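You operate a simulated robot arm through the tools that you are given. There is no shell and no other tool. Be economical: measure what you need, move in short steps, check, and stop when the job is done.

Carry out the task below with a simulated robot arm. There is one attempt and no reset: what you move stays moved.

TASK
Put the grey rubber strip on the wooden work shelf of the tall rack away on the top of the table by the strip machine. Take the blue fender and put it in the open carton. Press the blue button three times. Fetch the grey tag and stand it on top of the roll of grey tape on the top of the patch press bench. Put the pot that says "leak test" from the top of the grey parts bench on the top of the patch press bench and the pot labelled "empty" on the top of the pump bench. Take the beige template board on the top of the valve bench and put it away on the right end of the bench with the blue fabric. Count the rolls of white tape on the top of the valve bench, then put as many of the big glue pots from the top of the valve bench on the top of the small table by the grey tubes. Do these in any order. Set down upright: grey tag, what you pick out, big glue pot.
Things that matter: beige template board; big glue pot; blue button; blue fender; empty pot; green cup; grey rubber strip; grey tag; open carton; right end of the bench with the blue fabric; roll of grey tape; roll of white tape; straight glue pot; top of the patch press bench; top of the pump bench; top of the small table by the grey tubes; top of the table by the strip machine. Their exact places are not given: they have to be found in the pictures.

Only the result counts: the job must be done as asked and must still hold three seconds after the hand-in. Knocking over, shifting, dropping, spilling or breaking anything else fails it.

THE ROBOT
A 7-joint arm with a two-finger parallel gripper on a trunk, on a base that drives. Base frame: it is fixed to the floor where the robot stands at the start and does not move with it; the origin is under the middle of the robot, x ahead of it, y to its left, z up; the surface under the hand at the start is at about z = 0.9. Lengths are in m, angles in rad, forces in N, time in s.
With the tool pointing down near the work surface it reaches from about 0.26 to 0.6 m from the robot's upright axis, wherever it stands. Its first joint turns from -2.897 to 2.897 rad. Places, roughly: beige template board [-11, 5, 0.75]; big glue pot [-10, 5, 0.75]; blue button [-5.3, 2.2, 1]; blue fender (8x8x31 cm) [-1.7, 2, 0.6]; empty pot, green cup, straight glue pot [-10.5, 4.25, 0.75]; grey rubber strip (15x4x3 cm) [0.5, -0.2, 0.9]; grey tag [-7.5, 2, 0.75]; open carton (31x22x19 cm) [-1.8, -0.1, 0.7]; right end of the bench with the blue fabric [-2.6, -6.4, 0.8]; roll of grey tape (10x10x5 cm) [-8.9, 5, 0.8]; roll of white tape (6x6x5 cm) [-9.9, 5.1, 0.8]; roll of white tape (8x8x5 cm) [-9.9, 5.5, 0.8]; top of the patch press bench [-8.4, 5.2, 0.8]; top of the pump bench [-8.5, 2.2, 0.8]; top of the small table by the grey tubes [-7.4, 2.2, 0.8]; top of the table by the strip machine [-11.8, -4.2, 0.8]. Payload 3.4 kg.
The tool frame sits at the grasp point between the pads (the TCP): z along the fingers, y along the line on which they close. The tips reach 0.03 m beyond it. The gripper opens to 0.094 m. The fingers are 0.028 m wide and 0.01 m thick; the gripper's body (0.05 by 0.096 m) begins 0.055 m behind the TCP.
Orientation is that of the tool frame in the base frame, as a unit quaternion [w, x, y, z]. With the fingers straight down and closing along the base's y, the tool's x points along the base's -x, its y along +y and its z along -z.

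THE INTERFACE
- The arm moves only by the tool servo_tool. Its argument "targets" is one flat list of numbers, 7 for each row, row after row: the shift along the base's x, y, z in m, then the turn, a rotation vector about the base's x, y, z in degrees, then the finger opening in m, from 0 to 0.094. In form: [x, y, z, ax, ay, az, jaw, x, y, z, ax, ay, az, jaw, ...]. A call has 1 to 8 rows; each row shifts and turns the commanded pose from where the row before left it. A row lasts 0.2 s, in which the tool goes at most 0.05 m and 0.15 rad; a call with a longer step from one row to the next is refused whole, and so is a gripper value outside its range. Where a pose cannot be reached the arm comes as near as it can. A force on the tool above 40 N (or 10 N above the force at the start of the call, whichever is more), or a blocked arm, ends the call early, and 0.2 s more pass. Each finger travels about 0.072 m/s and halts on what it meets, pressing with about 25 N; the grip force reading is that of the motor and also rises with nothing between the fingers. The clock runs only during rows and for 0.2 s after the last one: add rows that do not move to give the fingers time. The reply holds the time, the measured pose of the TCP, the force on the tool along the base axes, the opening and the grip force, in the units named above and with some noise, with the torque about the TCP (base axes, N m) and any sound that the robot's microphone picked up.
- Cameras (640 x 400 px; columns grow to the right, rows downward): "scene" is now at [0.0152, 0.1264, 1.5779]; the picture's right is [-0.34, -0.94, 0.00], its down [-0.71, 0.25, -0.66] and it looks along [0.62, -0.22, -0.75] (base axes); focal length 261 px, centre (320, 200). "wrist" rides on the gripper at [0.076, 0.014, -0.102] in the tool frame; the picture's right is [-0.18, 0.98, 0.00], its down [-0.75, -0.14, -0.64] and it looks along [-0.63, -0.12, 0.77] (tool axes); focal length 243 px, centre (320, 200).
- camera(camera): a new picture of that camera. The clock stands still meanwhile.
- raise_lower(by): slides the trunk up (or, below 0, down) by that many m; the arm and the scene camera ride with it, the base frame stays. It gives what a move gives, with no picture.
- roll_base(legs): drives the robot by 1 to 6 legs, each [ahead, left, turn to the left] in m, m and rad, along the robot's own axes; the way and the turn of a leg run together, so that a leg with both is an arc; at most 1.5 m and 3.142 rad a leg. The arm and the cameras ride along, it lands a little off, and it stops where it bumps. It gives what a move gives.
- head_to(pan, tilt): turns the head with the scene camera to pan (to the left, within 2.705 rad either way) and tilt (down, from -0.506 to 1.204), counted from straight ahead of the robot. It gives what a move gives.
- pixel_to_xyz(camera, pixels): there is no depth. For up to 12 entries [column, row, z] of the newest picture of that camera ("zoom" is the newest enlarged one), the place [x, y] in the base frame at which the ray of that pixel passes the height z, good to about 0.002 m. The clock stands still meanwhile.
- inspect(camera, box): a new picture of the part [left, top, right, bottom] of that camera's present view, enlarged. The clock stands still meanwhile.
- finish_job(): hands the job in; it is judged then, once.

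Keep the steps short. Do not move on a guess: measure, check each grasp and each placing, and mend mistakes. In all there are 329 turns and 208 pictures (those below and enlarged ones count). Leave the gripper open and the arm clear of the work at the hand-in unless told otherwise, and finish with a single line.

The tools are called as a command line: name --argument value ..., lists and objects as JSON in quotes. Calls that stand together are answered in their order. servo_tool: Moves the arm, as the interface text tells. Its arguments: {"type":"object","properties":{"targets":{"type":"array"}},"required":["targets"]} The other tools are called the same way: raise_lower (by) slides the trunk up or down; roll_base (legs) drives the base; head_to (pan, tilt) turns the head that bears the scene camera; camera (camera) takes a picture; pixel_to_xyz (camera, pixels) gives the place at which the rays of pixels pass given heights; inspect (camera, box) takes an enlarged picture of a part of a camera's view; finish_job () hands the job in.

At the start:

```text
t: 0.0
position: [0.3371, -0.0767, 1.2071]
orientation: [0.0, 0.0, 1.0, 0.0]
contact_force: [-0.2, 0.4, -0.5]
ft_torque: [-0.02, -0.01, 0.0]
gripper_width: 0.0941
gripper_force: 0.1
trunk travel left (down, up): [-0.25, 0.136]
robot x, y, heading: [-0.0021, 0.0005, -0.003]
head pan, tilt: [-0.342, 0.85]
```

scene: 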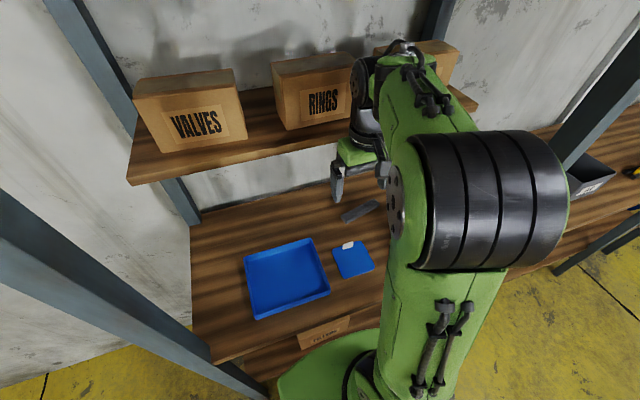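
wrist: 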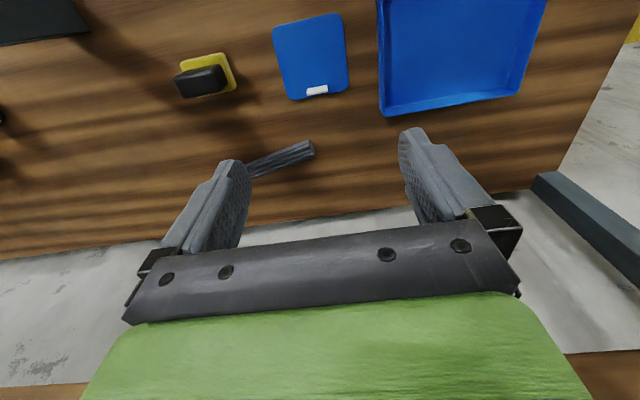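

The grey strip shows at wrist (280,160) and scene (360,211). I measure its ends on the shelf.

pixel_to_xyz --camera "wrist" --pixels '[[250, 170, 0.92], [312, 148, 0.92], [280, 158, 0.92], [312, 90, 0.9], [200, 80, 0.9]]'

pixel_to_xyz --camera "scene" --pixels '[[343, 217, 0.92], [378, 204, 0.92], [360, 211, 0.92], [355, 260, 0.9]]'

inspect --camera "scene" --box '[240, 150, 440, 290]'

inspect --camera "wrist" --box '[160, 100, 400, 250]'

```text
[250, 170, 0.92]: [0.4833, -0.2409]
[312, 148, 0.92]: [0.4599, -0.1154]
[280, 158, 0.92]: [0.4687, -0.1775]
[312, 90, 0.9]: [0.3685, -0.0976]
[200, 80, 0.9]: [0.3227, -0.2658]
```

```text
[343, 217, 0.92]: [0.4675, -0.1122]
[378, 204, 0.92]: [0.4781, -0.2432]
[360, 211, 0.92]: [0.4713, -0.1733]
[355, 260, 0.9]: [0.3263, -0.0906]
```

```text
2.86 times, centred on (340, 220) of scene
```

zoom: 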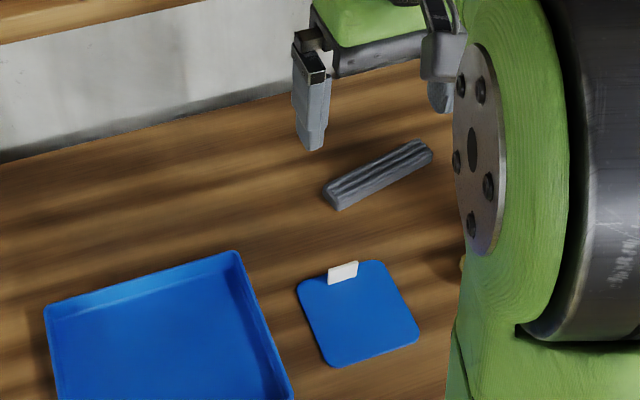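

```text
2.67 times, centred on (280, 175) of wrist
```

zoom: 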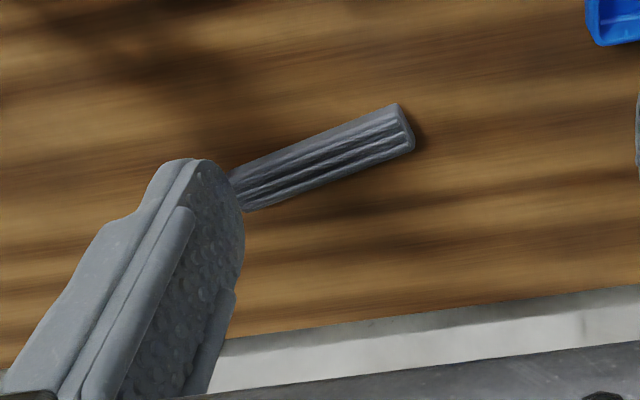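

I measure the shelf overhead (front edge around row 185 to 115) and look around the room.

pixel_to_xyz --camera "scene" --pixels '[[130, 180, 1.2], [130, 180, 1.3], [130, 180, 1.4], [200, 212, 0.9], [335, 172, 0.9], [212, 362, 0.9], [270, 350, 0.9], [300, 147, 1.2], [300, 147, 1.3], [300, 147, 1.4]]'

head_to --pan 1.3 --tilt 0.25

camera --camera "scene"

head_to --pan 2.7 --tilt 0.25

camera --camera "scene"

head_to --pan -2.2 --tilt 0.25

camera --camera "scene"

head_to --pan -0.34 --tilt 0.35

camera --camera "scene"

```text
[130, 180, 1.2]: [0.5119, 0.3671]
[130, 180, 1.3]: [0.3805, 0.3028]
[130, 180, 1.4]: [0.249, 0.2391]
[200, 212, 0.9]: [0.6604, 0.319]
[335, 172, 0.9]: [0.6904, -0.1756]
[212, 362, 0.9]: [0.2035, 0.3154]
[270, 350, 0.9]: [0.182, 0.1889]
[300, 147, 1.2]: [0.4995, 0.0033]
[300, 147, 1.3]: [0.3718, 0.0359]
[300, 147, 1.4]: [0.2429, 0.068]
```

```text
t: 1.7
position: [0.3363, -0.0766, 1.2064]
orientation: [-0.001, 0.0, 1.0, 0.0]
contact_force: [0.2, 0.0, -0.4]
ft_torque: [0.0, -0.02, 0.0]
gripper_width: 0.0939
gripper_force: 0.1
trunk travel left (down, up): [-0.25, 0.136]
robot x, y, heading: [-0.001, 0.0018, -0.002]
head pan, tilt: [1.3, 0.25]
```

```text
203 pictures are left
```

scene: 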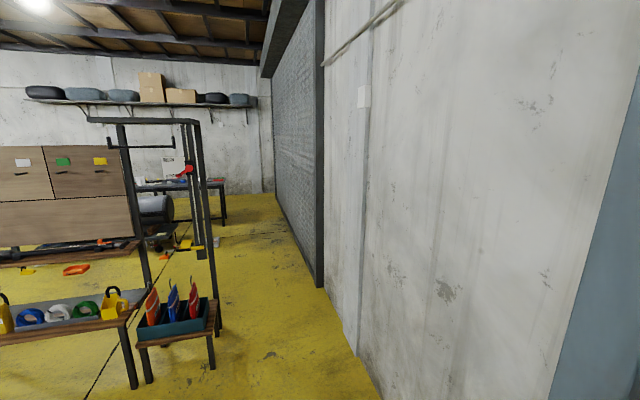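

```text
t: 3.2
position: [0.337, -0.0777, 1.2071]
orientation: [0.0, 0.0, 1.0, 0.0]
contact_force: [0.8, 0.2, -0.6]
ft_torque: [0.01, -0.06, -0.01]
gripper_width: 0.094
gripper_force: 0.1
trunk travel left (down, up): [-0.25, 0.136]
robot x, y, heading: [0.001, 0.0002, 0.003]
head pan, tilt: [2.7, 0.25]
```

```text
202 pictures are left
```

scene: 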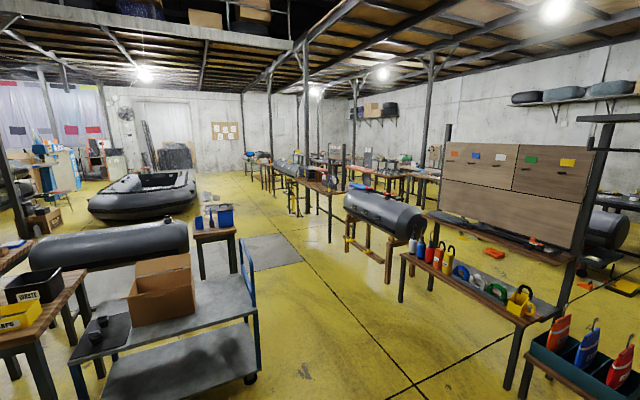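

```text
t: 7.1
position: [0.3372, -0.0774, 1.2062]
orientation: [0.0, -0.001, 1.0, -0.001]
contact_force: [0.6, -0.3, 0.0]
ft_torque: [-0.01, 0.02, 0.03]
gripper_width: 0.094
gripper_force: 0.1
trunk travel left (down, up): [-0.25, 0.136]
robot x, y, heading: [-0.0018, 0.0037, -0.002]
head pan, tilt: [-2.201, 0.25]
```

```text
201 pictures are left
```

scene: 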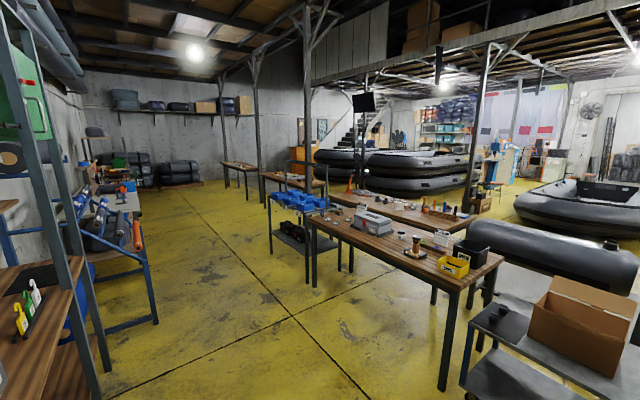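

```text
t: 8.9
position: [0.3376, -0.0777, 1.2055]
orientation: [0.0, 0.0, 1.0, 0.0]
contact_force: [0.5, -0.2, 0.1]
ft_torque: [0.0, 0.02, 0.01]
gripper_width: 0.0936
gripper_force: 0.1
trunk travel left (down, up): [-0.25, 0.136]
robot x, y, heading: [-0.0001, -0.0009, -0.0]
head pan, tilt: [-0.34, 0.351]
```

```text
200 pictures are left
```

scene: 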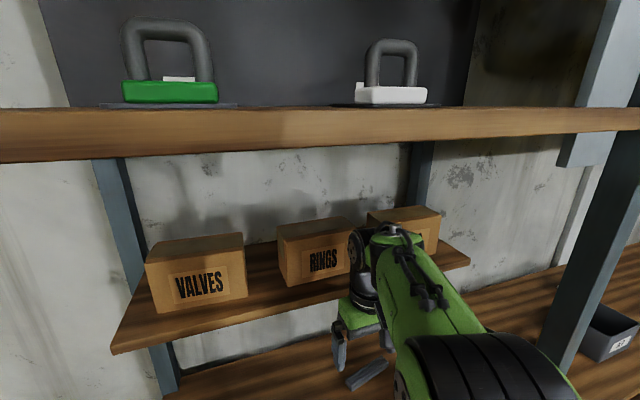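

The upper shelf overhangs. I lower the trunk 0.15 m; this gives the parallax for the shelf's height and keeps the arm low under it.

pixel_to_xyz --camera "scene" --pixels '[[112, 352, 1.2], [112, 352, 1.25], [112, 352, 1.3], [112, 352, 1.35], [470, 264, 1.2], [470, 264, 1.3]]'

raise_lower --by -0.15

camera --camera "scene"

```text
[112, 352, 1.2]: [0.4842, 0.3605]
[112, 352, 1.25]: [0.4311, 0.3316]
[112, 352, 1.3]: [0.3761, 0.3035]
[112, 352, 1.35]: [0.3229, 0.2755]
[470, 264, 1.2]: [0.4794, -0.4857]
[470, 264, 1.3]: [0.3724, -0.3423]
```

```text
t: 10.7
position: [0.3367, -0.0775, 1.0581]
orientation: [0.0, 0.001, 1.0, -0.001]
contact_force: [-1.0, -0.3, -0.1]
ft_torque: [0.0, -0.03, 0.01]
gripper_width: 0.0939
gripper_force: 0.0
trunk travel left (down, up): [-0.1, 0.286]
robot x, y, heading: [0.0004, 0.001, 0.0]
head pan, tilt: [-0.34, 0.351]
```

```text
199 pictures are left
```

scene: 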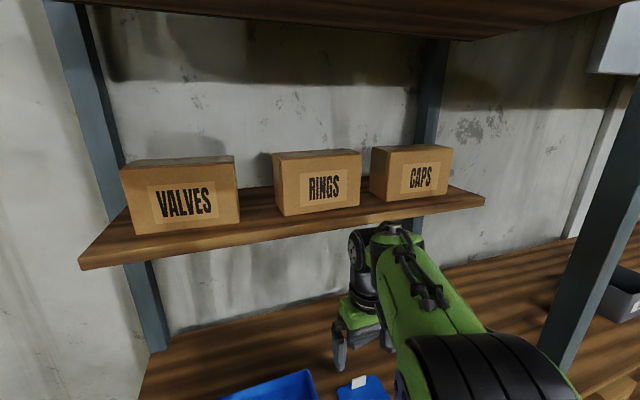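

pixel_to_xyz --camera "scene" --pixels '[[79, 268, 1.15], [79, 268, 1.2], [79, 268, 1.25], [79, 268, 1.3], [485, 204, 1.2], [485, 204, 1.25], [485, 204, 1.3]]'

```text
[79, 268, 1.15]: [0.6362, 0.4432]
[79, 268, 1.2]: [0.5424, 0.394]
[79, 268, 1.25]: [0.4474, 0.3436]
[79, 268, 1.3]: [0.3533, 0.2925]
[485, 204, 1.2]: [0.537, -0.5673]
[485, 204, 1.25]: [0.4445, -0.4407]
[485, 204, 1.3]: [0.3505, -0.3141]
```

inspect --camera "scene" --box '[300, 190, 480, 400]'

pixel_to_xyz --camera "scene" --pixels '[[395, 225, 1.2], [395, 225, 1.25], [395, 225, 1.3], [357, 240, 1.2], [357, 240, 1.25], [360, 320, 1.1], [360, 320, 1.15]]'

```text
1.90 times, centred on (390, 295) of scene
```

zoom: 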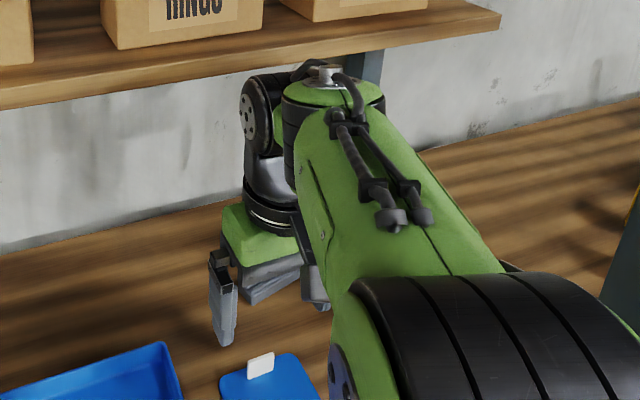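

```text
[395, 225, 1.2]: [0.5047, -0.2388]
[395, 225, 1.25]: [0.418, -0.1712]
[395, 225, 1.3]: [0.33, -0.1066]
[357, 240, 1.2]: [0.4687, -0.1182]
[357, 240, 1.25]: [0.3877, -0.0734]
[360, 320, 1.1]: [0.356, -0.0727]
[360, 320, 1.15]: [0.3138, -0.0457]
```

The shelf edge is at x≈0.41, z≈1.27; the wrist top is about 0.24 above the TCP, so it fits underneath. I turn and go down first, still in front of the shelf.

servo_tool --targets '[0, -0.0125, -0.01, 0, 0, -8.25, 0.094, 0, -0.0125, -0.01, 0, 0, -8.25, 0.094, 0, -0.0125, -0.01, 0, 0, -8.25, 0.094, 0, -0.0125, -0.01, 0, 0, -8.25, 0.094, 0, -0.0125, -0.01, 0, 0, -8.25, 0.094, 0, -0.0125, -0.01, 0, 0, -8.25, 0.094, 0, -0.0125, -0.008, 0, 0, -8.25, 0.094, 0, -0.0125, -0.005, 0, 0, -8.25, 0.094]'

servo_tool --targets '[0.035, 0, 0, 0, 0, -8.25, 0.094, 0.035, 0, 0, 0, 0, -8.25, 0.094, 0.035, 0, 0, 0, 0, 0, 0.094, 0.03, 0, 0, 0, 0, 0, 0.094]'

camera --camera "wrist"

camera --camera "scene"

```text
t: 12.5
position: [0.3385, -0.1769, 0.9841]
orientation: [0.001, 0.545, 0.838, 0.0]
contact_force: [0.3, -0.3, 0.0]
ft_torque: [-0.01, 0.0, 0.0]
gripper_width: 0.0941
gripper_force: 0.0
trunk travel left (down, up): [-0.1, 0.286]
robot x, y, heading: [-0.0022, 0.0023, 0.005]
head pan, tilt: [-0.34, 0.351]
```

```text
t: 13.5
position: [0.4732, -0.1771, 0.9798]
orientation: [0.0, 0.66, 0.751, 0.001]
contact_force: [0.0, 0.3, -0.6]
ft_torque: [0.01, 0.04, 0.01]
gripper_width: 0.0938
gripper_force: 0.2
trunk travel left (down, up): [-0.1, 0.286]
robot x, y, heading: [0.001, 0.0008, 0.002]
head pan, tilt: [-0.34, 0.351]
```

```text
197 pictures are left
```

wrist: 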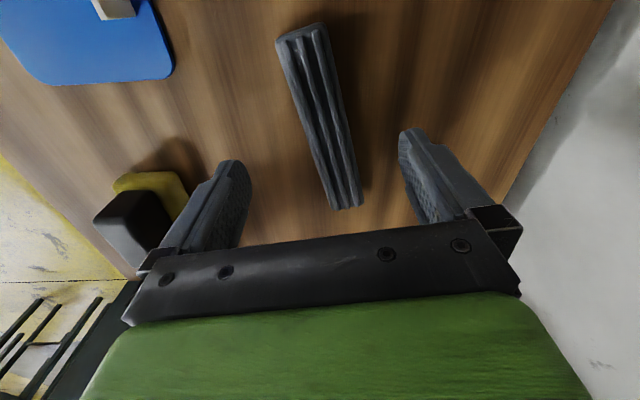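

```text
196 pictures are left
```

scene: 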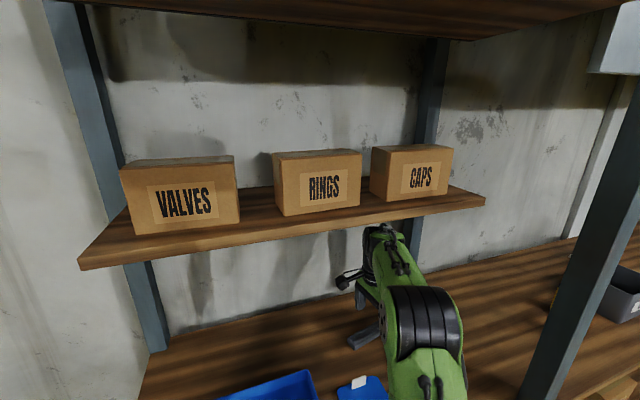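

pixel_to_xyz --camera "wrist" --pixels '[[301, 32, 0.925], [346, 206, 0.925], [324, 115, 0.925], [185, 200, 0.92]]'

```text
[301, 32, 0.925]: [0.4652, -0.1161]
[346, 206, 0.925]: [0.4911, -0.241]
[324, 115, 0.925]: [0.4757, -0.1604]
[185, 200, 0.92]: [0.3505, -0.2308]
```

Strip centre (0.478,-0.178), a 4° correction; then go down to z=0.936 and close.

servo_tool --targets '[0.005, 0, -0.015, 0, 0, 4, 0.094, 0, 0, -0.02, 0, 0, 0, 0.094, 0, 0, -0.008, 0, 0, 0, 0.094]'

servo_tool --targets '[0, 0, 0, 0, 0, 0, 0.02, 0, 0, 0, 0, 0, 0, 0.02, 0, 0, 0, 0, 0, 0, 0.02, 0, 0, 0, 0, 0, 0, 0.02]'

camera --camera "wrist"

```text
t: 14.3
position: [0.4772, -0.1773, 0.9408]
orientation: [0.0, 0.633, 0.774, 0.0]
contact_force: [0.7, -0.4, 0.4]
ft_torque: [-0.05, -0.01, 0.01]
gripper_width: 0.0939
gripper_force: 0.1
trunk travel left (down, up): [-0.1, 0.286]
robot x, y, heading: [-0.0017, 0.0012, -0.0]
head pan, tilt: [-0.34, 0.351]
```

```text
t: 15.3
position: [0.477, -0.1775, 0.9399]
orientation: [0.0, 0.633, 0.774, -0.001]
contact_force: [-0.4, -0.6, 0.0]
ft_torque: [-0.01, 0.0, 0.06]
gripper_width: 0.0314
gripper_force: 25.1
trunk travel left (down, up): [-0.1, 0.286]
robot x, y, heading: [-0.0021, -0.0019, -0.0]
head pan, tilt: [-0.34, 0.351]
```

```text
195 pictures are left
```

wrist: 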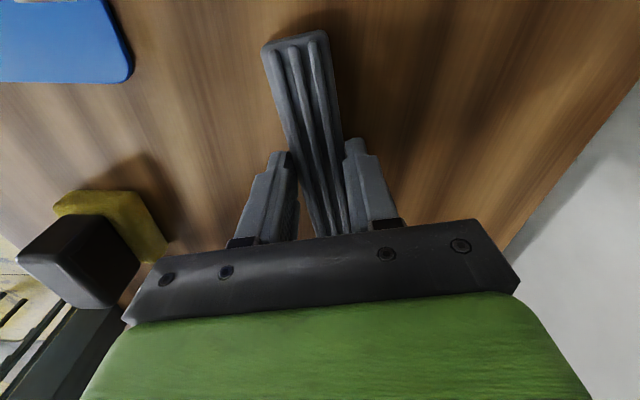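

Held (opening 0.031). Lift a little, back out, then up.

servo_tool --targets '[0, 0, 0.02, 0, 0, 0, 0.02, 0, 0, 0.02, 0, 0, 0, 0.02, 0, 0.02, 0.01, 0, 0, 0, 0.02, -0.03, 0.02, 0, 0, 0, 0, 0.02, -0.04, 0.02, 0, 0, 0, 0, 0.02, -0.04, 0, 0, 0, 0, 0, 0.02, -0.04, 0, 0, 0, 0, 0, 0.02, -0.03, 0, 0, 0, 0, 0, 0.02]'

raise_lower --by 0.15

camera --camera "wrist"

head_to --pan 2.7 --tilt 0.5

camera --camera "scene"

```text
t: 17.1
position: [0.2943, -0.1167, 0.9891]
orientation: [0.0, 0.633, 0.774, 0.0]
contact_force: [-0.4, -0.8, -1.1]
ft_torque: [0.0, -0.03, 0.0]
gripper_width: 0.0315
gripper_force: 24.9
trunk travel left (down, up): [-0.1, 0.286]
robot x, y, heading: [-0.0017, 0.0018, -0.002]
head pan, tilt: [-0.34, 0.351]
```

```text
t: 18.8
position: [0.2944, -0.1188, 1.1378]
orientation: [0.0, 0.632, 0.775, 0.0]
contact_force: [0.9, 0.8, -1.2]
ft_torque: [0.0, 0.0, 0.03]
gripper_width: 0.0311
gripper_force: 24.7
trunk travel left (down, up): [-0.25, 0.136]
robot x, y, heading: [-0.0024, -0.0026, 0.007]
head pan, tilt: [-0.34, 0.351]
```

```text
194 pictures are left
```

wrist: 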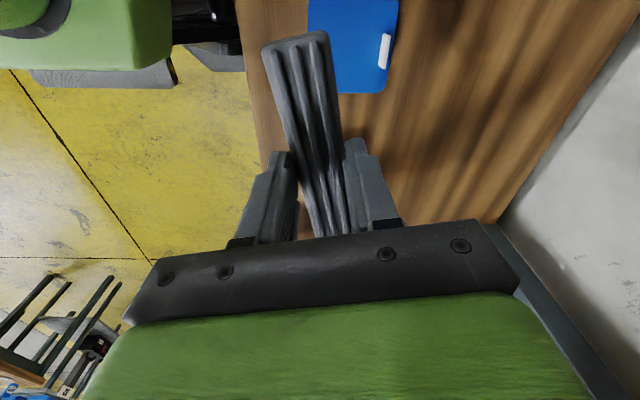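

```text
t: 21.5
position: [0.2943, -0.1183, 1.1385]
orientation: [0.0, 0.632, 0.775, 0.001]
contact_force: [0.8, 0.1, -0.6]
ft_torque: [0.01, -0.01, 0.0]
gripper_width: 0.0314
gripper_force: 24.6
trunk travel left (down, up): [-0.25, 0.136]
robot x, y, heading: [-0.0006, 0.0019, 0.002]
head pan, tilt: [2.7, 0.499]
```

```text
193 pictures are left
```

scene: 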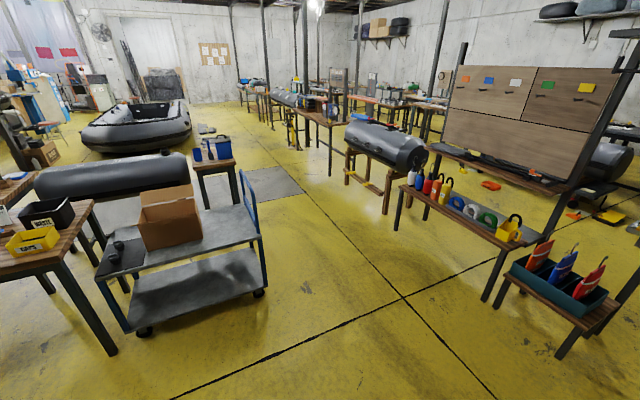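

I hold the strip. I measure floor points for a route.

pixel_to_xyz --camera "scene" --pixels '[[143, 335, 0], [258, 295, 0], [110, 352, 0], [205, 205, 0], [120, 158, 0], [190, 138, 0], [332, 242, 0], [386, 212, 0], [400, 228, 0], [488, 300, 0], [560, 355, 0], [292, 168, 0]]'

head_to --pan -2.7 --tilt 0.3

camera --camera "scene"

```text
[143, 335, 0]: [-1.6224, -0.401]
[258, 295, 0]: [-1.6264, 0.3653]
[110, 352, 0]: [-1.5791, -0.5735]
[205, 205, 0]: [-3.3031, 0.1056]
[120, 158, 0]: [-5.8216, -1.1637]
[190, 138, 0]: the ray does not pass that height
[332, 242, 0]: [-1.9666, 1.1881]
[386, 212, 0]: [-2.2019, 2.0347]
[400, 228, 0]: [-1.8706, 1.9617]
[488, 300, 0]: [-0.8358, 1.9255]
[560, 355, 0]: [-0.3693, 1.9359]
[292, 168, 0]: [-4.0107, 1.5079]
```

```text
t: 25.7
position: [0.2941, -0.1183, 1.138]
orientation: [0.0, 0.633, 0.774, 0.0]
contact_force: [0.0, -0.6, -1.2]
ft_torque: [0.0, -0.02, -0.01]
gripper_width: 0.031
gripper_force: 24.8
trunk travel left (down, up): [-0.25, 0.136]
robot x, y, heading: [-0.0023, 0.0004, 0.001]
head pan, tilt: [-2.7, 0.3]
```

```text
192 pictures are left
```

scene: 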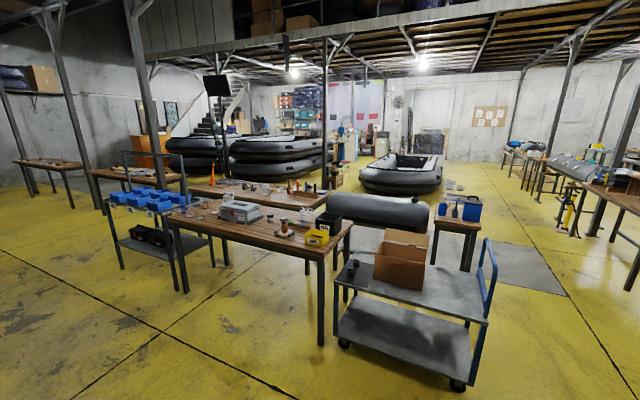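

The aisle runs along y≈1.1 between the cart and the fender bench. I back off, turn and drive into it.

roll_base --legs '[[-0.5, 0, 0], [0, 0, 2.3], [1.5, 0, 0], [0, 0, 0.84], [1.0, 0, 0]]'

head_to --pan 0.1 --tilt 0.3

camera --camera "scene"

```text
t: 48.0
position: [-2.7892, 1.1757, 1.1378]
orientation: [0.0, 0.782, -0.624, 0.0]
contact_force: [0.4, 0.0, -1.6]
ft_torque: [-0.01, -0.01, 0.01]
gripper_width: 0.031
gripper_force: 24.7
trunk travel left (down, up): [-0.25, 0.136]
robot x, y, heading: [-2.4908, 1.0673, -3.118]
head pan, tilt: [-2.7, 0.3]
```

```text
t: 50.5
position: [-2.7874, 1.1765, 1.138]
orientation: [0.0, 0.782, -0.623, 0.0]
contact_force: [0.2, -0.1, -1.5]
ft_torque: [-0.01, 0.02, -0.02]
gripper_width: 0.031
gripper_force: 25.2
trunk travel left (down, up): [-0.25, 0.136]
robot x, y, heading: [-2.4842, 1.067, -3.117]
head pan, tilt: [0.099, 0.3]
```

```text
191 pictures are left
```

scene: 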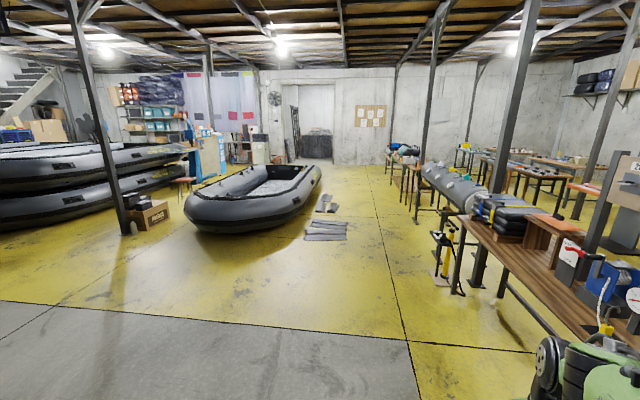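

pixel_to_xyz --camera "scene" --pixels '[[455, 293, 0], [475, 287, 0], [345, 238, 0], [200, 230, 0], [320, 195, 0], [265, 230, 0], [417, 215, 0], [390, 190, 0], [360, 165, 0]]'

inspect --camera "scene" --box '[120, 80, 360, 230]'

inspect --camera "scene" --box '[380, 120, 640, 282]'

```text
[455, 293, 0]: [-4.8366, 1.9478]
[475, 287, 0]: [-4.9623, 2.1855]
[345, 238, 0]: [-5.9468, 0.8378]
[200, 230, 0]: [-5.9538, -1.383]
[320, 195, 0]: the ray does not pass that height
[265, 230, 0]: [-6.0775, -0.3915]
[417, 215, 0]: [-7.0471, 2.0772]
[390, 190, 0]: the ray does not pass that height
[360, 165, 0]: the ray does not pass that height
```

```text
2.67 times, centred on (240, 155) of scene
```

zoom: 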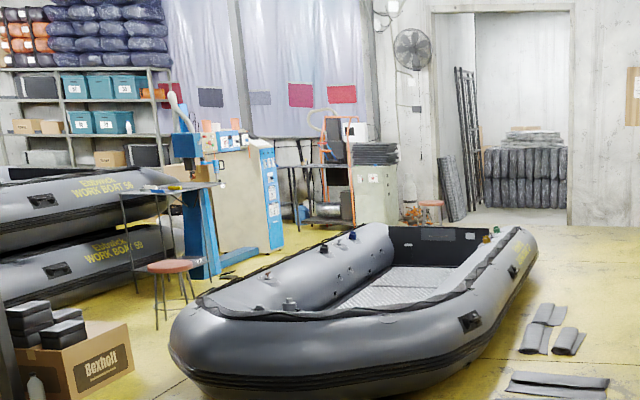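

```text
2.46 times, centred on (510, 201) of scene
```

zoom: 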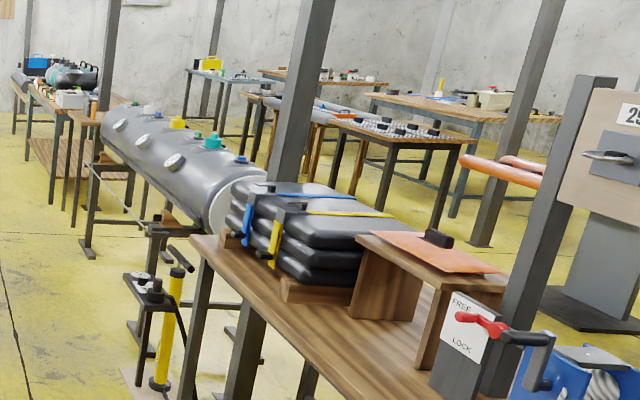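

inspect --camera "scene" --box '[280, 180, 440, 280]'

pixel_to_xyz --camera "scene" --pixels '[[347, 222, 0], [348, 240, 0], [303, 240, 0], [338, 212, 0], [400, 340, 0], [440, 290, 0], [432, 270, 0]]'

```text
4.00 times, centred on (360, 230) of scene
```

zoom: 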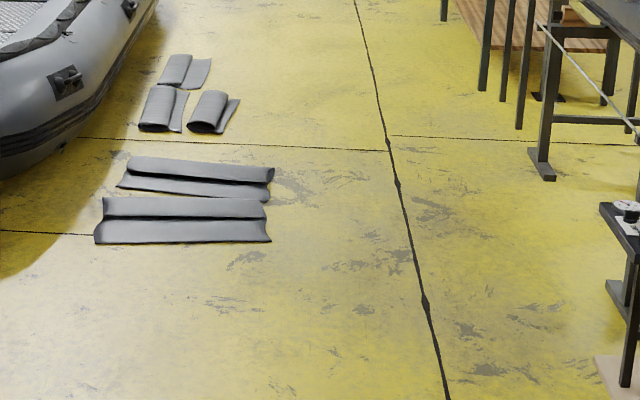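

```text
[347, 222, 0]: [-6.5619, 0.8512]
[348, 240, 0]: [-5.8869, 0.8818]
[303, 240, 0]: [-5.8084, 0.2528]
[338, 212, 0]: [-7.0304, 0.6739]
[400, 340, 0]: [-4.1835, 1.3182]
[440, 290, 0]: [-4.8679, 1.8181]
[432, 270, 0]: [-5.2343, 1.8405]
```

I shift to y≈1.38, clear of the mats, and drive ahead to x≈-8.

roll_base --legs '[[0, -0.3, -0.025], [1.5, 0, 0], [1.5, 0, 0], [1.5, 0, 0], [1.0, 0, 0]]'

head_to --pan 0.6 --tilt 0.35

camera --camera "scene"

head_to --pan -0.9 --tilt 0.35

camera --camera "scene"

```text
t: 78.5
position: [-8.309, 1.2518, 1.1386]
orientation: [0.0, 0.779, -0.627, 0.0]
contact_force: [0.3, 0.2, -1.4]
ft_torque: [-0.03, 0.0, 0.01]
gripper_width: 0.0312
gripper_force: 25.0
trunk travel left (down, up): [-0.25, 0.136]
robot x, y, heading: [-8.0124, 1.1378, -3.124]
head pan, tilt: [0.099, 0.3]
```

```text
t: 79.4
position: [-8.3084, 1.2516, 1.1386]
orientation: [0.001, 0.779, -0.627, 0.0]
contact_force: [-0.7, -0.4, -1.2]
ft_torque: [-0.01, -0.01, 0.0]
gripper_width: 0.0313
gripper_force: 25.3
trunk travel left (down, up): [-0.25, 0.136]
robot x, y, heading: [-8.0136, 1.1377, -3.128]
head pan, tilt: [0.6, 0.351]
```

```text
187 pictures are left
```

scene: 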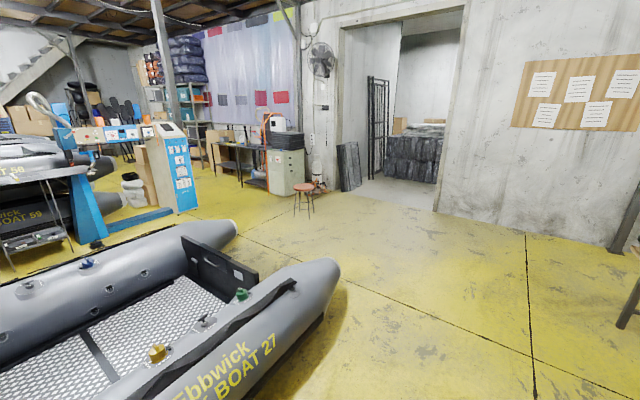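

```text
t: 81.0
position: [-8.309, 1.2517, 1.1382]
orientation: [0.0, 0.779, -0.627, 0.0]
contact_force: [0.7, -0.2, -0.9]
ft_torque: [0.01, -0.01, -0.02]
gripper_width: 0.0314
gripper_force: 25.0
trunk travel left (down, up): [-0.25, 0.136]
robot x, y, heading: [-8.0126, 1.1383, -3.126]
head pan, tilt: [-0.901, 0.351]
```

```text
186 pictures are left
```

scene: 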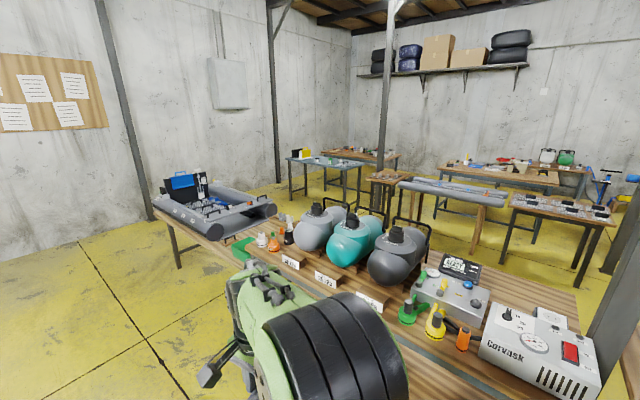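

head_to --pan 0.6 --tilt 0.35

inspect --camera "scene" --box '[80, 80, 340, 242]'

camera --camera "scene"

pixel_to_xyz --camera "scene" --pixels '[[300, 210, 0], [340, 290, 0], [330, 330, 0], [320, 270, 0.3], [340, 270, 0.3], [235, 230, 0.3], [190, 215, 0], [240, 145, 0.78], [270, 190, 0]]'

```text
t: 82.6
position: [-8.3101, 1.2515, 1.1385]
orientation: [0.0, 0.779, -0.627, 0.0]
contact_force: [0.4, 0.7, -1.2]
ft_torque: [-0.01, 0.01, -0.02]
gripper_width: 0.0314
gripper_force: 25.2
trunk travel left (down, up): [-0.25, 0.136]
robot x, y, heading: [-8.0129, 1.1415, -3.129]
head pan, tilt: [0.6, 0.351]
```

```text
2.46 times, centred on (210, 161) of scene
```

zoom: 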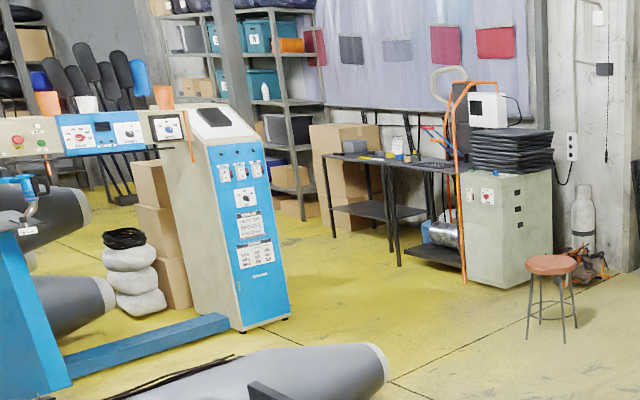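

```text
184 pictures are left
```

scene: 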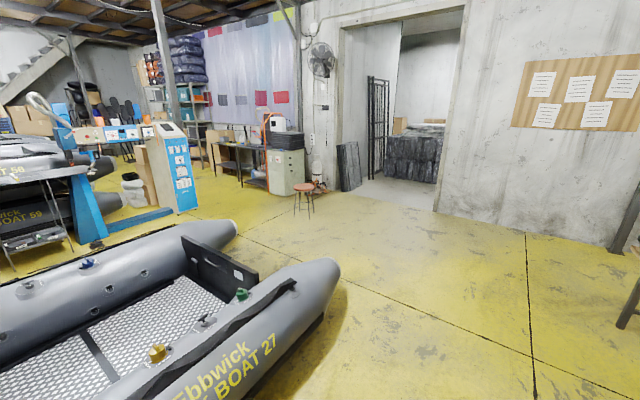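

```text
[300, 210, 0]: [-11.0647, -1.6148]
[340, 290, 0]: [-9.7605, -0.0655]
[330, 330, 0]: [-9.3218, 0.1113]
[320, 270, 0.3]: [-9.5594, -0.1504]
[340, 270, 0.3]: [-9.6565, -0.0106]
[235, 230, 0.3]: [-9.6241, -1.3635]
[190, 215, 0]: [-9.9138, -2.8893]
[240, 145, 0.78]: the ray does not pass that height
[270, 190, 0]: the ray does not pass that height
```

Route: around the boat tip (x≈-9.75,y≈0), then toward the black table by the cabinet.

roll_base --legs '[[0, 0, 0.25], [1.3, 0, 0], [1.3, 0, 0], [0, 0, 1.25], [1.3, 0, 0]]'

head_to --pan 0.0 --tilt 0.4

camera --camera "scene"

```text
t: 105.5
position: [-10.8208, -1.1125, 1.1381]
orientation: [0.0, 0.999, 0.049, 0.0]
contact_force: [-0.1, -0.5, -1.3]
ft_torque: [0.0, -0.01, 0.01]
gripper_width: 0.0316
gripper_force: 25.2
trunk travel left (down, up): [-0.25, 0.136]
robot x, y, heading: [-10.6718, -0.8346, -1.674]
head pan, tilt: [0.6, 0.351]
```

```text
t: 106.5
position: [-10.8205, -1.1122, 1.1389]
orientation: [0.0, 0.999, 0.049, 0.0]
contact_force: [0.0, -0.2, -2.4]
ft_torque: [-0.01, -0.01, 0.04]
gripper_width: 0.0313
gripper_force: 24.9
trunk travel left (down, up): [-0.25, 0.136]
robot x, y, heading: [-10.6769, -0.8285, -1.675]
head pan, tilt: [0.0, 0.4]
```

```text
183 pictures are left
```

scene: 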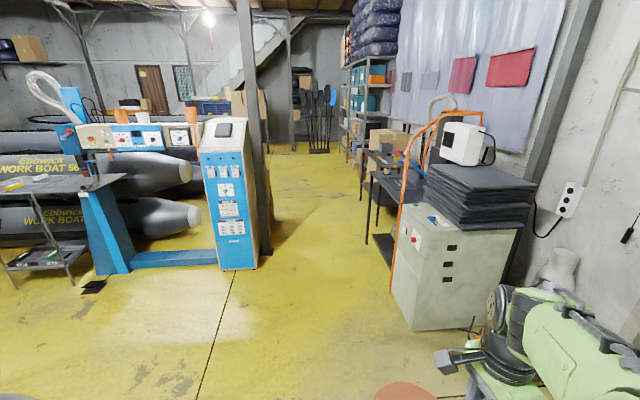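

pixel_to_xyz --camera "scene" --pixels '[[238, 270, 0], [258, 268, 0], [400, 320, 0], [366, 242, 0], [272, 250, 0], [445, 385, 0.5], [390, 290, 0], [402, 170, 0.78]]'

inspect --camera "scene" --box '[330, 100, 530, 300]'

```text
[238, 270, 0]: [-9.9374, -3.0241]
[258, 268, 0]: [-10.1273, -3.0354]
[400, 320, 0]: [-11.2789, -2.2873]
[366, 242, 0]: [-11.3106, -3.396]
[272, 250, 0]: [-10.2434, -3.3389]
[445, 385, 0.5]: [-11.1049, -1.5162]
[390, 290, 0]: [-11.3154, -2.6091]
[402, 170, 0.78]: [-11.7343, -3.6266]
```

```text
2.00 times, centred on (430, 200) of scene
```

zoom: 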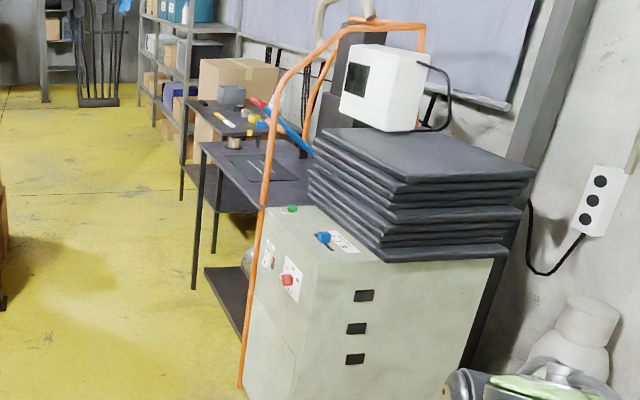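

Two black tables; the far one is at y≈-4.2. I go around the stool and through the gap (x from -10.24 to -11.3) along x≈-10.78.

roll_base --legs '[[0, 0.22, 0.1], [1.0, 0, 0], [0, -0.3, 0], [1.4, 0, 0], [0.75, 0, 0]]'

head_to --pan -1.3 --tilt 0.6

camera --camera "scene"

```text
t: 124.9
position: [-10.727, -4.3066, 1.1381]
orientation: [0.0, 0.992, 0.125, 0.0]
contact_force: [-0.8, -0.1, -1.4]
ft_torque: [0.01, -0.02, 0.03]
gripper_width: 0.0312
gripper_force: 24.7
trunk travel left (down, up): [-0.25, 0.136]
robot x, y, heading: [-10.6207, -4.0046, -1.521]
head pan, tilt: [0.0, 0.4]
```

```text
t: 126.3
position: [-10.7262, -4.3061, 1.1385]
orientation: [-0.001, 0.992, 0.125, 0.0]
contact_force: [0.6, 0.6, -0.7]
ft_torque: [0.0, 0.0, 0.0]
gripper_width: 0.0313
gripper_force: 25.6
trunk travel left (down, up): [-0.25, 0.136]
robot x, y, heading: [-10.6237, -4.0023, -1.52]
head pan, tilt: [-1.3, 0.6]
```

```text
181 pictures are left
```

scene: 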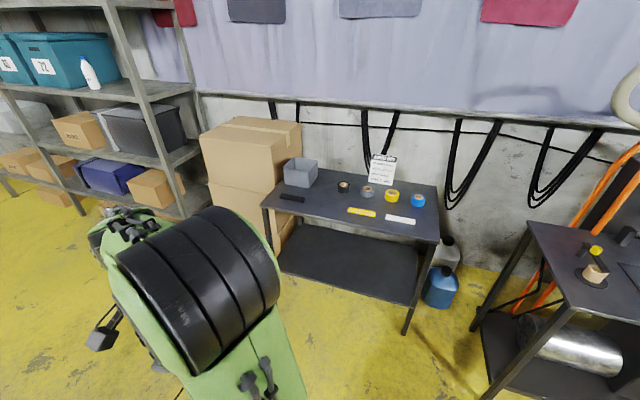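

The black table is there; I measure its top (z≈0.77) and a free spot about (325,208).

pixel_to_xyz --camera "scene" --pixels '[[260, 208, 0.77], [437, 242, 0.77], [313, 170, 0.77], [438, 185, 0.77], [325, 208, 0.77], [291, 198, 0.77], [360, 212, 0.77], [343, 187, 0.77], [405, 334, 0], [300, 178, 0.77], [405, 228, 0.77]]'

inspect --camera "scene" --box '[250, 140, 450, 260]'

```text
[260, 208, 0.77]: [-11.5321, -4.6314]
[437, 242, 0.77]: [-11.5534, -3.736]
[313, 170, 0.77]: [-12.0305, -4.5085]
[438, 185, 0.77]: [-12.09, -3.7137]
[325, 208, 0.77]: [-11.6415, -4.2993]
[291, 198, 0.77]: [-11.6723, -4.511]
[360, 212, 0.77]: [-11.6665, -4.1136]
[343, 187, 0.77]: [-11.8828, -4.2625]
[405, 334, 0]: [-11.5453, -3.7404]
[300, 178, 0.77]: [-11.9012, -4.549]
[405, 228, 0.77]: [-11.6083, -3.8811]
```

```text
3.20 times, centred on (350, 200) of scene
```

zoom: 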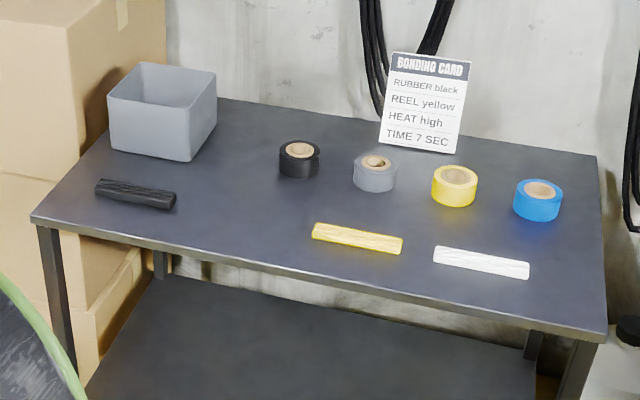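

I turn to face the table (-x) and get to about 0.45 m in front of the spot.

roll_base --legs '[[0, 0, -1.62], [0.48, 0.31, 0]]'

head_to --pan 0.25 --tilt 0.9

camera --camera "scene"

camera --camera "wrist"

```text
t: 133.6
position: [-11.4104, -4.1817, 1.1375]
orientation: [0.0, 0.768, -0.64, 0.0]
contact_force: [-0.5, -0.7, -0.5]
ft_torque: [0.01, -0.02, 0.05]
gripper_width: 0.0314
gripper_force: 25.2
trunk travel left (down, up): [-0.25, 0.136]
robot x, y, heading: [-11.1163, -4.3072, 3.124]
head pan, tilt: [-1.3, 0.6]
```

```text
t: 135.2
position: [-11.4087, -4.1822, 1.1389]
orientation: [0.0, 0.768, -0.64, -0.001]
contact_force: [0.5, -0.7, -1.5]
ft_torque: [-0.02, 0.0, -0.02]
gripper_width: 0.0314
gripper_force: 25.0
trunk travel left (down, up): [-0.25, 0.136]
robot x, y, heading: [-11.1192, -4.3047, 3.12]
head pan, tilt: [0.25, 0.901]
```

```text
179 pictures are left
```

scene: 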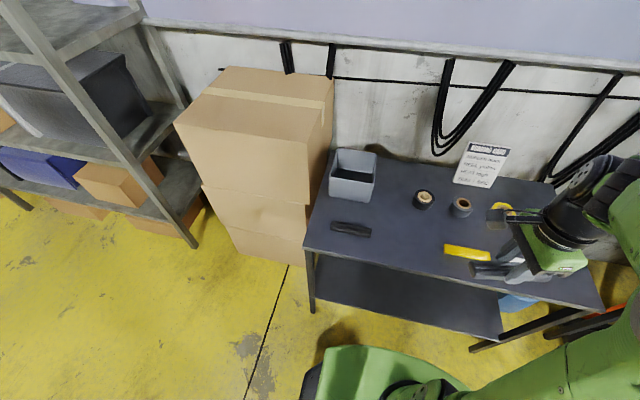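

```text
178 pictures are left
```

wrist: 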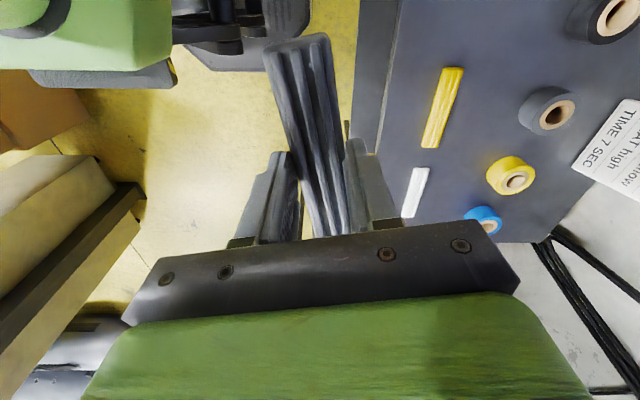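

pixel_to_xyz --camera "scene" --pixels '[[371, 233, 0.78], [444, 249, 0.78], [305, 245, 0.77], [600, 308, 0.77], [423, 208, 0.77], [408, 240, 0.77]]'

```text
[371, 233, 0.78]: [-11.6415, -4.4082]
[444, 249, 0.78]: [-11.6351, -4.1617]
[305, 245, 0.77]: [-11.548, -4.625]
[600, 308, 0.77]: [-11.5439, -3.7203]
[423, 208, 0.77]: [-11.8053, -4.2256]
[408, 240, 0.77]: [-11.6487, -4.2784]
```

Free spot (-11.665,-4.285). I move over it with a 10° turn, then lower.

servo_tool --targets '[-0.035, -0.03, 0, 0, 0, -5, 0.02, -0.035, -0.03, 0, 0, 0, -5, 0.02, -0.035, -0.03, 0, 0, 0, 0, 0.02, -0.04, -0.013, 0, 0, 0, 0, 0.02, -0.04, 0, 0, 0, 0, 0, 0.02, -0.04, 0, 0, 0, 0, 0, 0.02, -0.031, 0, -0.03, 0, 0, 0, 0.02, 0, 0, -0.04, 0, 0, 0, 0.02]'

servo_tool --targets '[0, 0, -0.05, 0, 0, 0, 0.02, 0, 0, -0.05, 0, 0, 0, 0.02, 0, 0, -0.05, 0, 0, 0, 0.02, 0, 0, -0.05, 0, 0, 0, 0.02, 0, 0, -0.025, 0, 0, 0, 0.02, 0, 0, -0.01, 0, 0, 0, 0.02]'

camera --camera "wrist"

camera --camera "scene"

```text
t: 137.0
position: [-11.6625, -4.2866, 1.0675]
orientation: [-0.001, 0.71, -0.704, 0.0]
contact_force: [0.0, -0.5, -1.1]
ft_torque: [0.0, -0.01, 0.0]
gripper_width: 0.0312
gripper_force: 24.9
trunk travel left (down, up): [-0.25, 0.136]
robot x, y, heading: [-11.1187, -4.3035, 3.122]
head pan, tilt: [0.25, 0.901]
```

```text
t: 138.4
position: [-11.668, -4.2865, 0.8394]
orientation: [0.006, 0.71, -0.704, -0.003]
contact_force: [6.6, -3.9, 38.7]
ft_torque: [0.04, -0.33, -0.09]
gripper_width: 0.0313
gripper_force: 24.7
trunk travel left (down, up): [-0.25, 0.136]
robot x, y, heading: [-11.1205, -4.3051, 3.124]
head pan, tilt: [0.25, 0.901]
```

```text
177 pictures are left
```

wrist: 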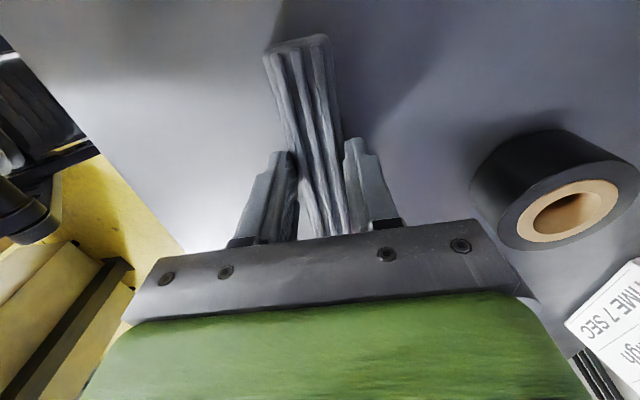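

```text
176 pictures are left
```

scene: 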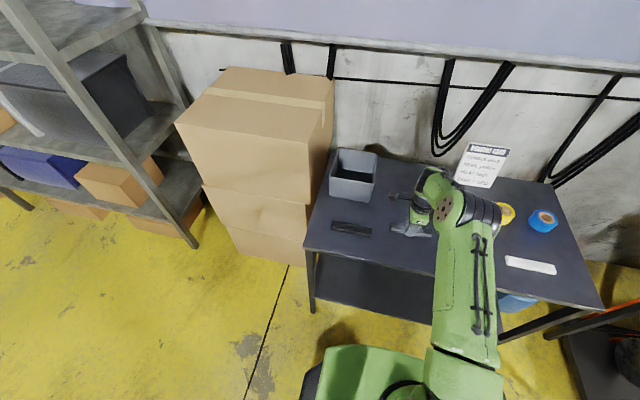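

Touched down (38 N). I relieve a little, open, and lift.

servo_tool --targets '[0, 0, 0.006, 0, 0, 0, 0.02, 0, 0, 0, 0, 0, 0, 0.06, 0, 0, 0, 0, 0, 0, 0.094, 0, 0, 0, 0, 0, 0, 0.094, 0, 0, 0.04, 0, 0, 0, 0.094, 0, 0, 0.05, 0, 0, 0, 0.094, 0, 0, 0.05, 0, 0, 0, 0.094, 0, 0, 0.05, 0, 0, 0, 0.094]'

servo_tool --targets '[0.05, 0, 0.04, 0, 0, 0, 0.094, 0.05, 0, 0.04, 0, 0, 0, 0.094, 0.05, 0, 0.04, 0, 0, 0, 0.094, 0.05, 0, 0, 0, 0, 0, 0.094, 0.05, 0, 0, 0, 0, 0, 0.094]'

inspect --camera "scene" --box '[290, 130, 610, 330]'

```text
t: 140.2
position: [-11.6698, -4.2839, 1.0281]
orientation: [0.0, 0.71, -0.704, 0.0]
contact_force: [-0.1, 0.4, 0.4]
ft_torque: [0.0, 0.0, 0.0]
gripper_width: 0.0939
gripper_force: 0.1
trunk travel left (down, up): [-0.25, 0.136]
robot x, y, heading: [-11.1143, -4.3038, 3.124]
head pan, tilt: [0.25, 0.901]
```

```text
refused: row 1 steps farther than a row can; nothing moved
```

```text
2.00 times, centred on (450, 230) of scene
```

zoom: 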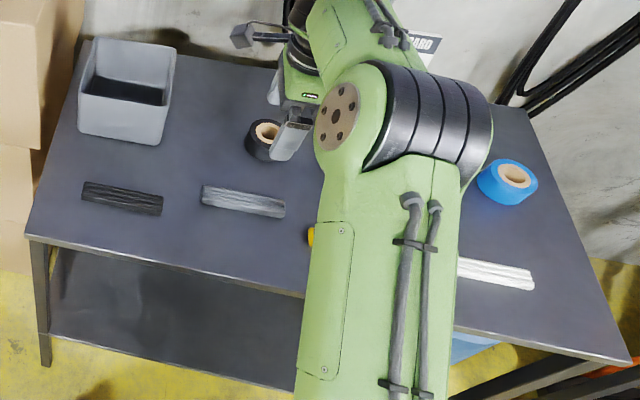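

Strip lies between the black and yellow ones. I retract and drive back north.

servo_tool --targets '[0.04, 0, 0.02, 0, 0, 0, 0.094, 0.04, 0, 0.025, 0, 0, 0, 0.094, 0.04, 0, 0.025, 0, 0, 0, 0.094, 0.04, 0, 0.02, 0, 0, 0, 0.094, 0.04, 0, 0.02, 0, 0, 0, 0.094, 0.03, 0, 0, 0, 0, 0, 0.094]'

roll_base --legs '[[-0.36, 0, 0], [0, 0, -1.553], [1.5, 0, 0], [0.5, -0.35, 0], [1.4, 0, 0], [1.5, 0, 0]]'

head_to --pan 0.0 --tilt 0.4

camera --camera "scene"

```text
t: 141.6
position: [-11.4357, -4.2851, 1.1402]
orientation: [0.0, 0.71, -0.705, 0.0]
contact_force: [-0.1, 0.6, 0.2]
ft_torque: [-0.02, -0.01, -0.02]
gripper_width: 0.094
gripper_force: 0.0
trunk travel left (down, up): [-0.25, 0.136]
robot x, y, heading: [-11.1181, -4.3077, 3.128]
head pan, tilt: [0.25, 0.901]
```

```text
t: 171.7
position: [-10.5223, 0.9643, 1.1399]
orientation: [0.0, -0.046, 0.999, 0.0]
contact_force: [-0.4, 0.5, 0.8]
ft_torque: [-0.03, 0.0, 0.01]
gripper_width: 0.0941
gripper_force: 0.1
trunk travel left (down, up): [-0.25, 0.136]
robot x, y, heading: [-10.5158, 0.642, 1.637]
head pan, tilt: [0.25, 0.901]
```

```text
t: 172.6
position: [-10.5238, 0.9646, 1.1402]
orientation: [0.0, -0.046, 0.999, 0.001]
contact_force: [0.5, 0.6, 0.0]
ft_torque: [0.0, 0.0, 0.0]
gripper_width: 0.094
gripper_force: 0.0
trunk travel left (down, up): [-0.25, 0.136]
robot x, y, heading: [-10.5179, 0.6406, 1.639]
head pan, tilt: [0.0, 0.4]
```

```text
174 pictures are left
```

scene: 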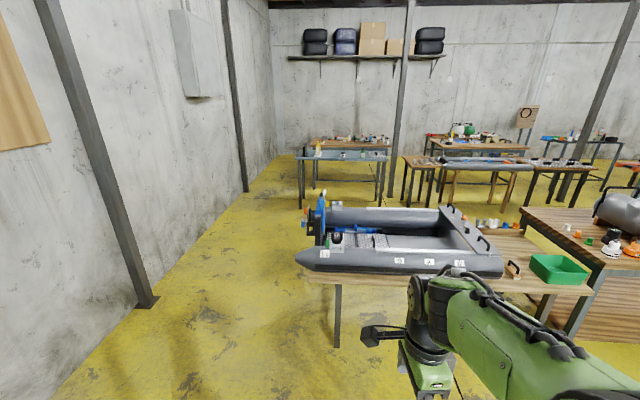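

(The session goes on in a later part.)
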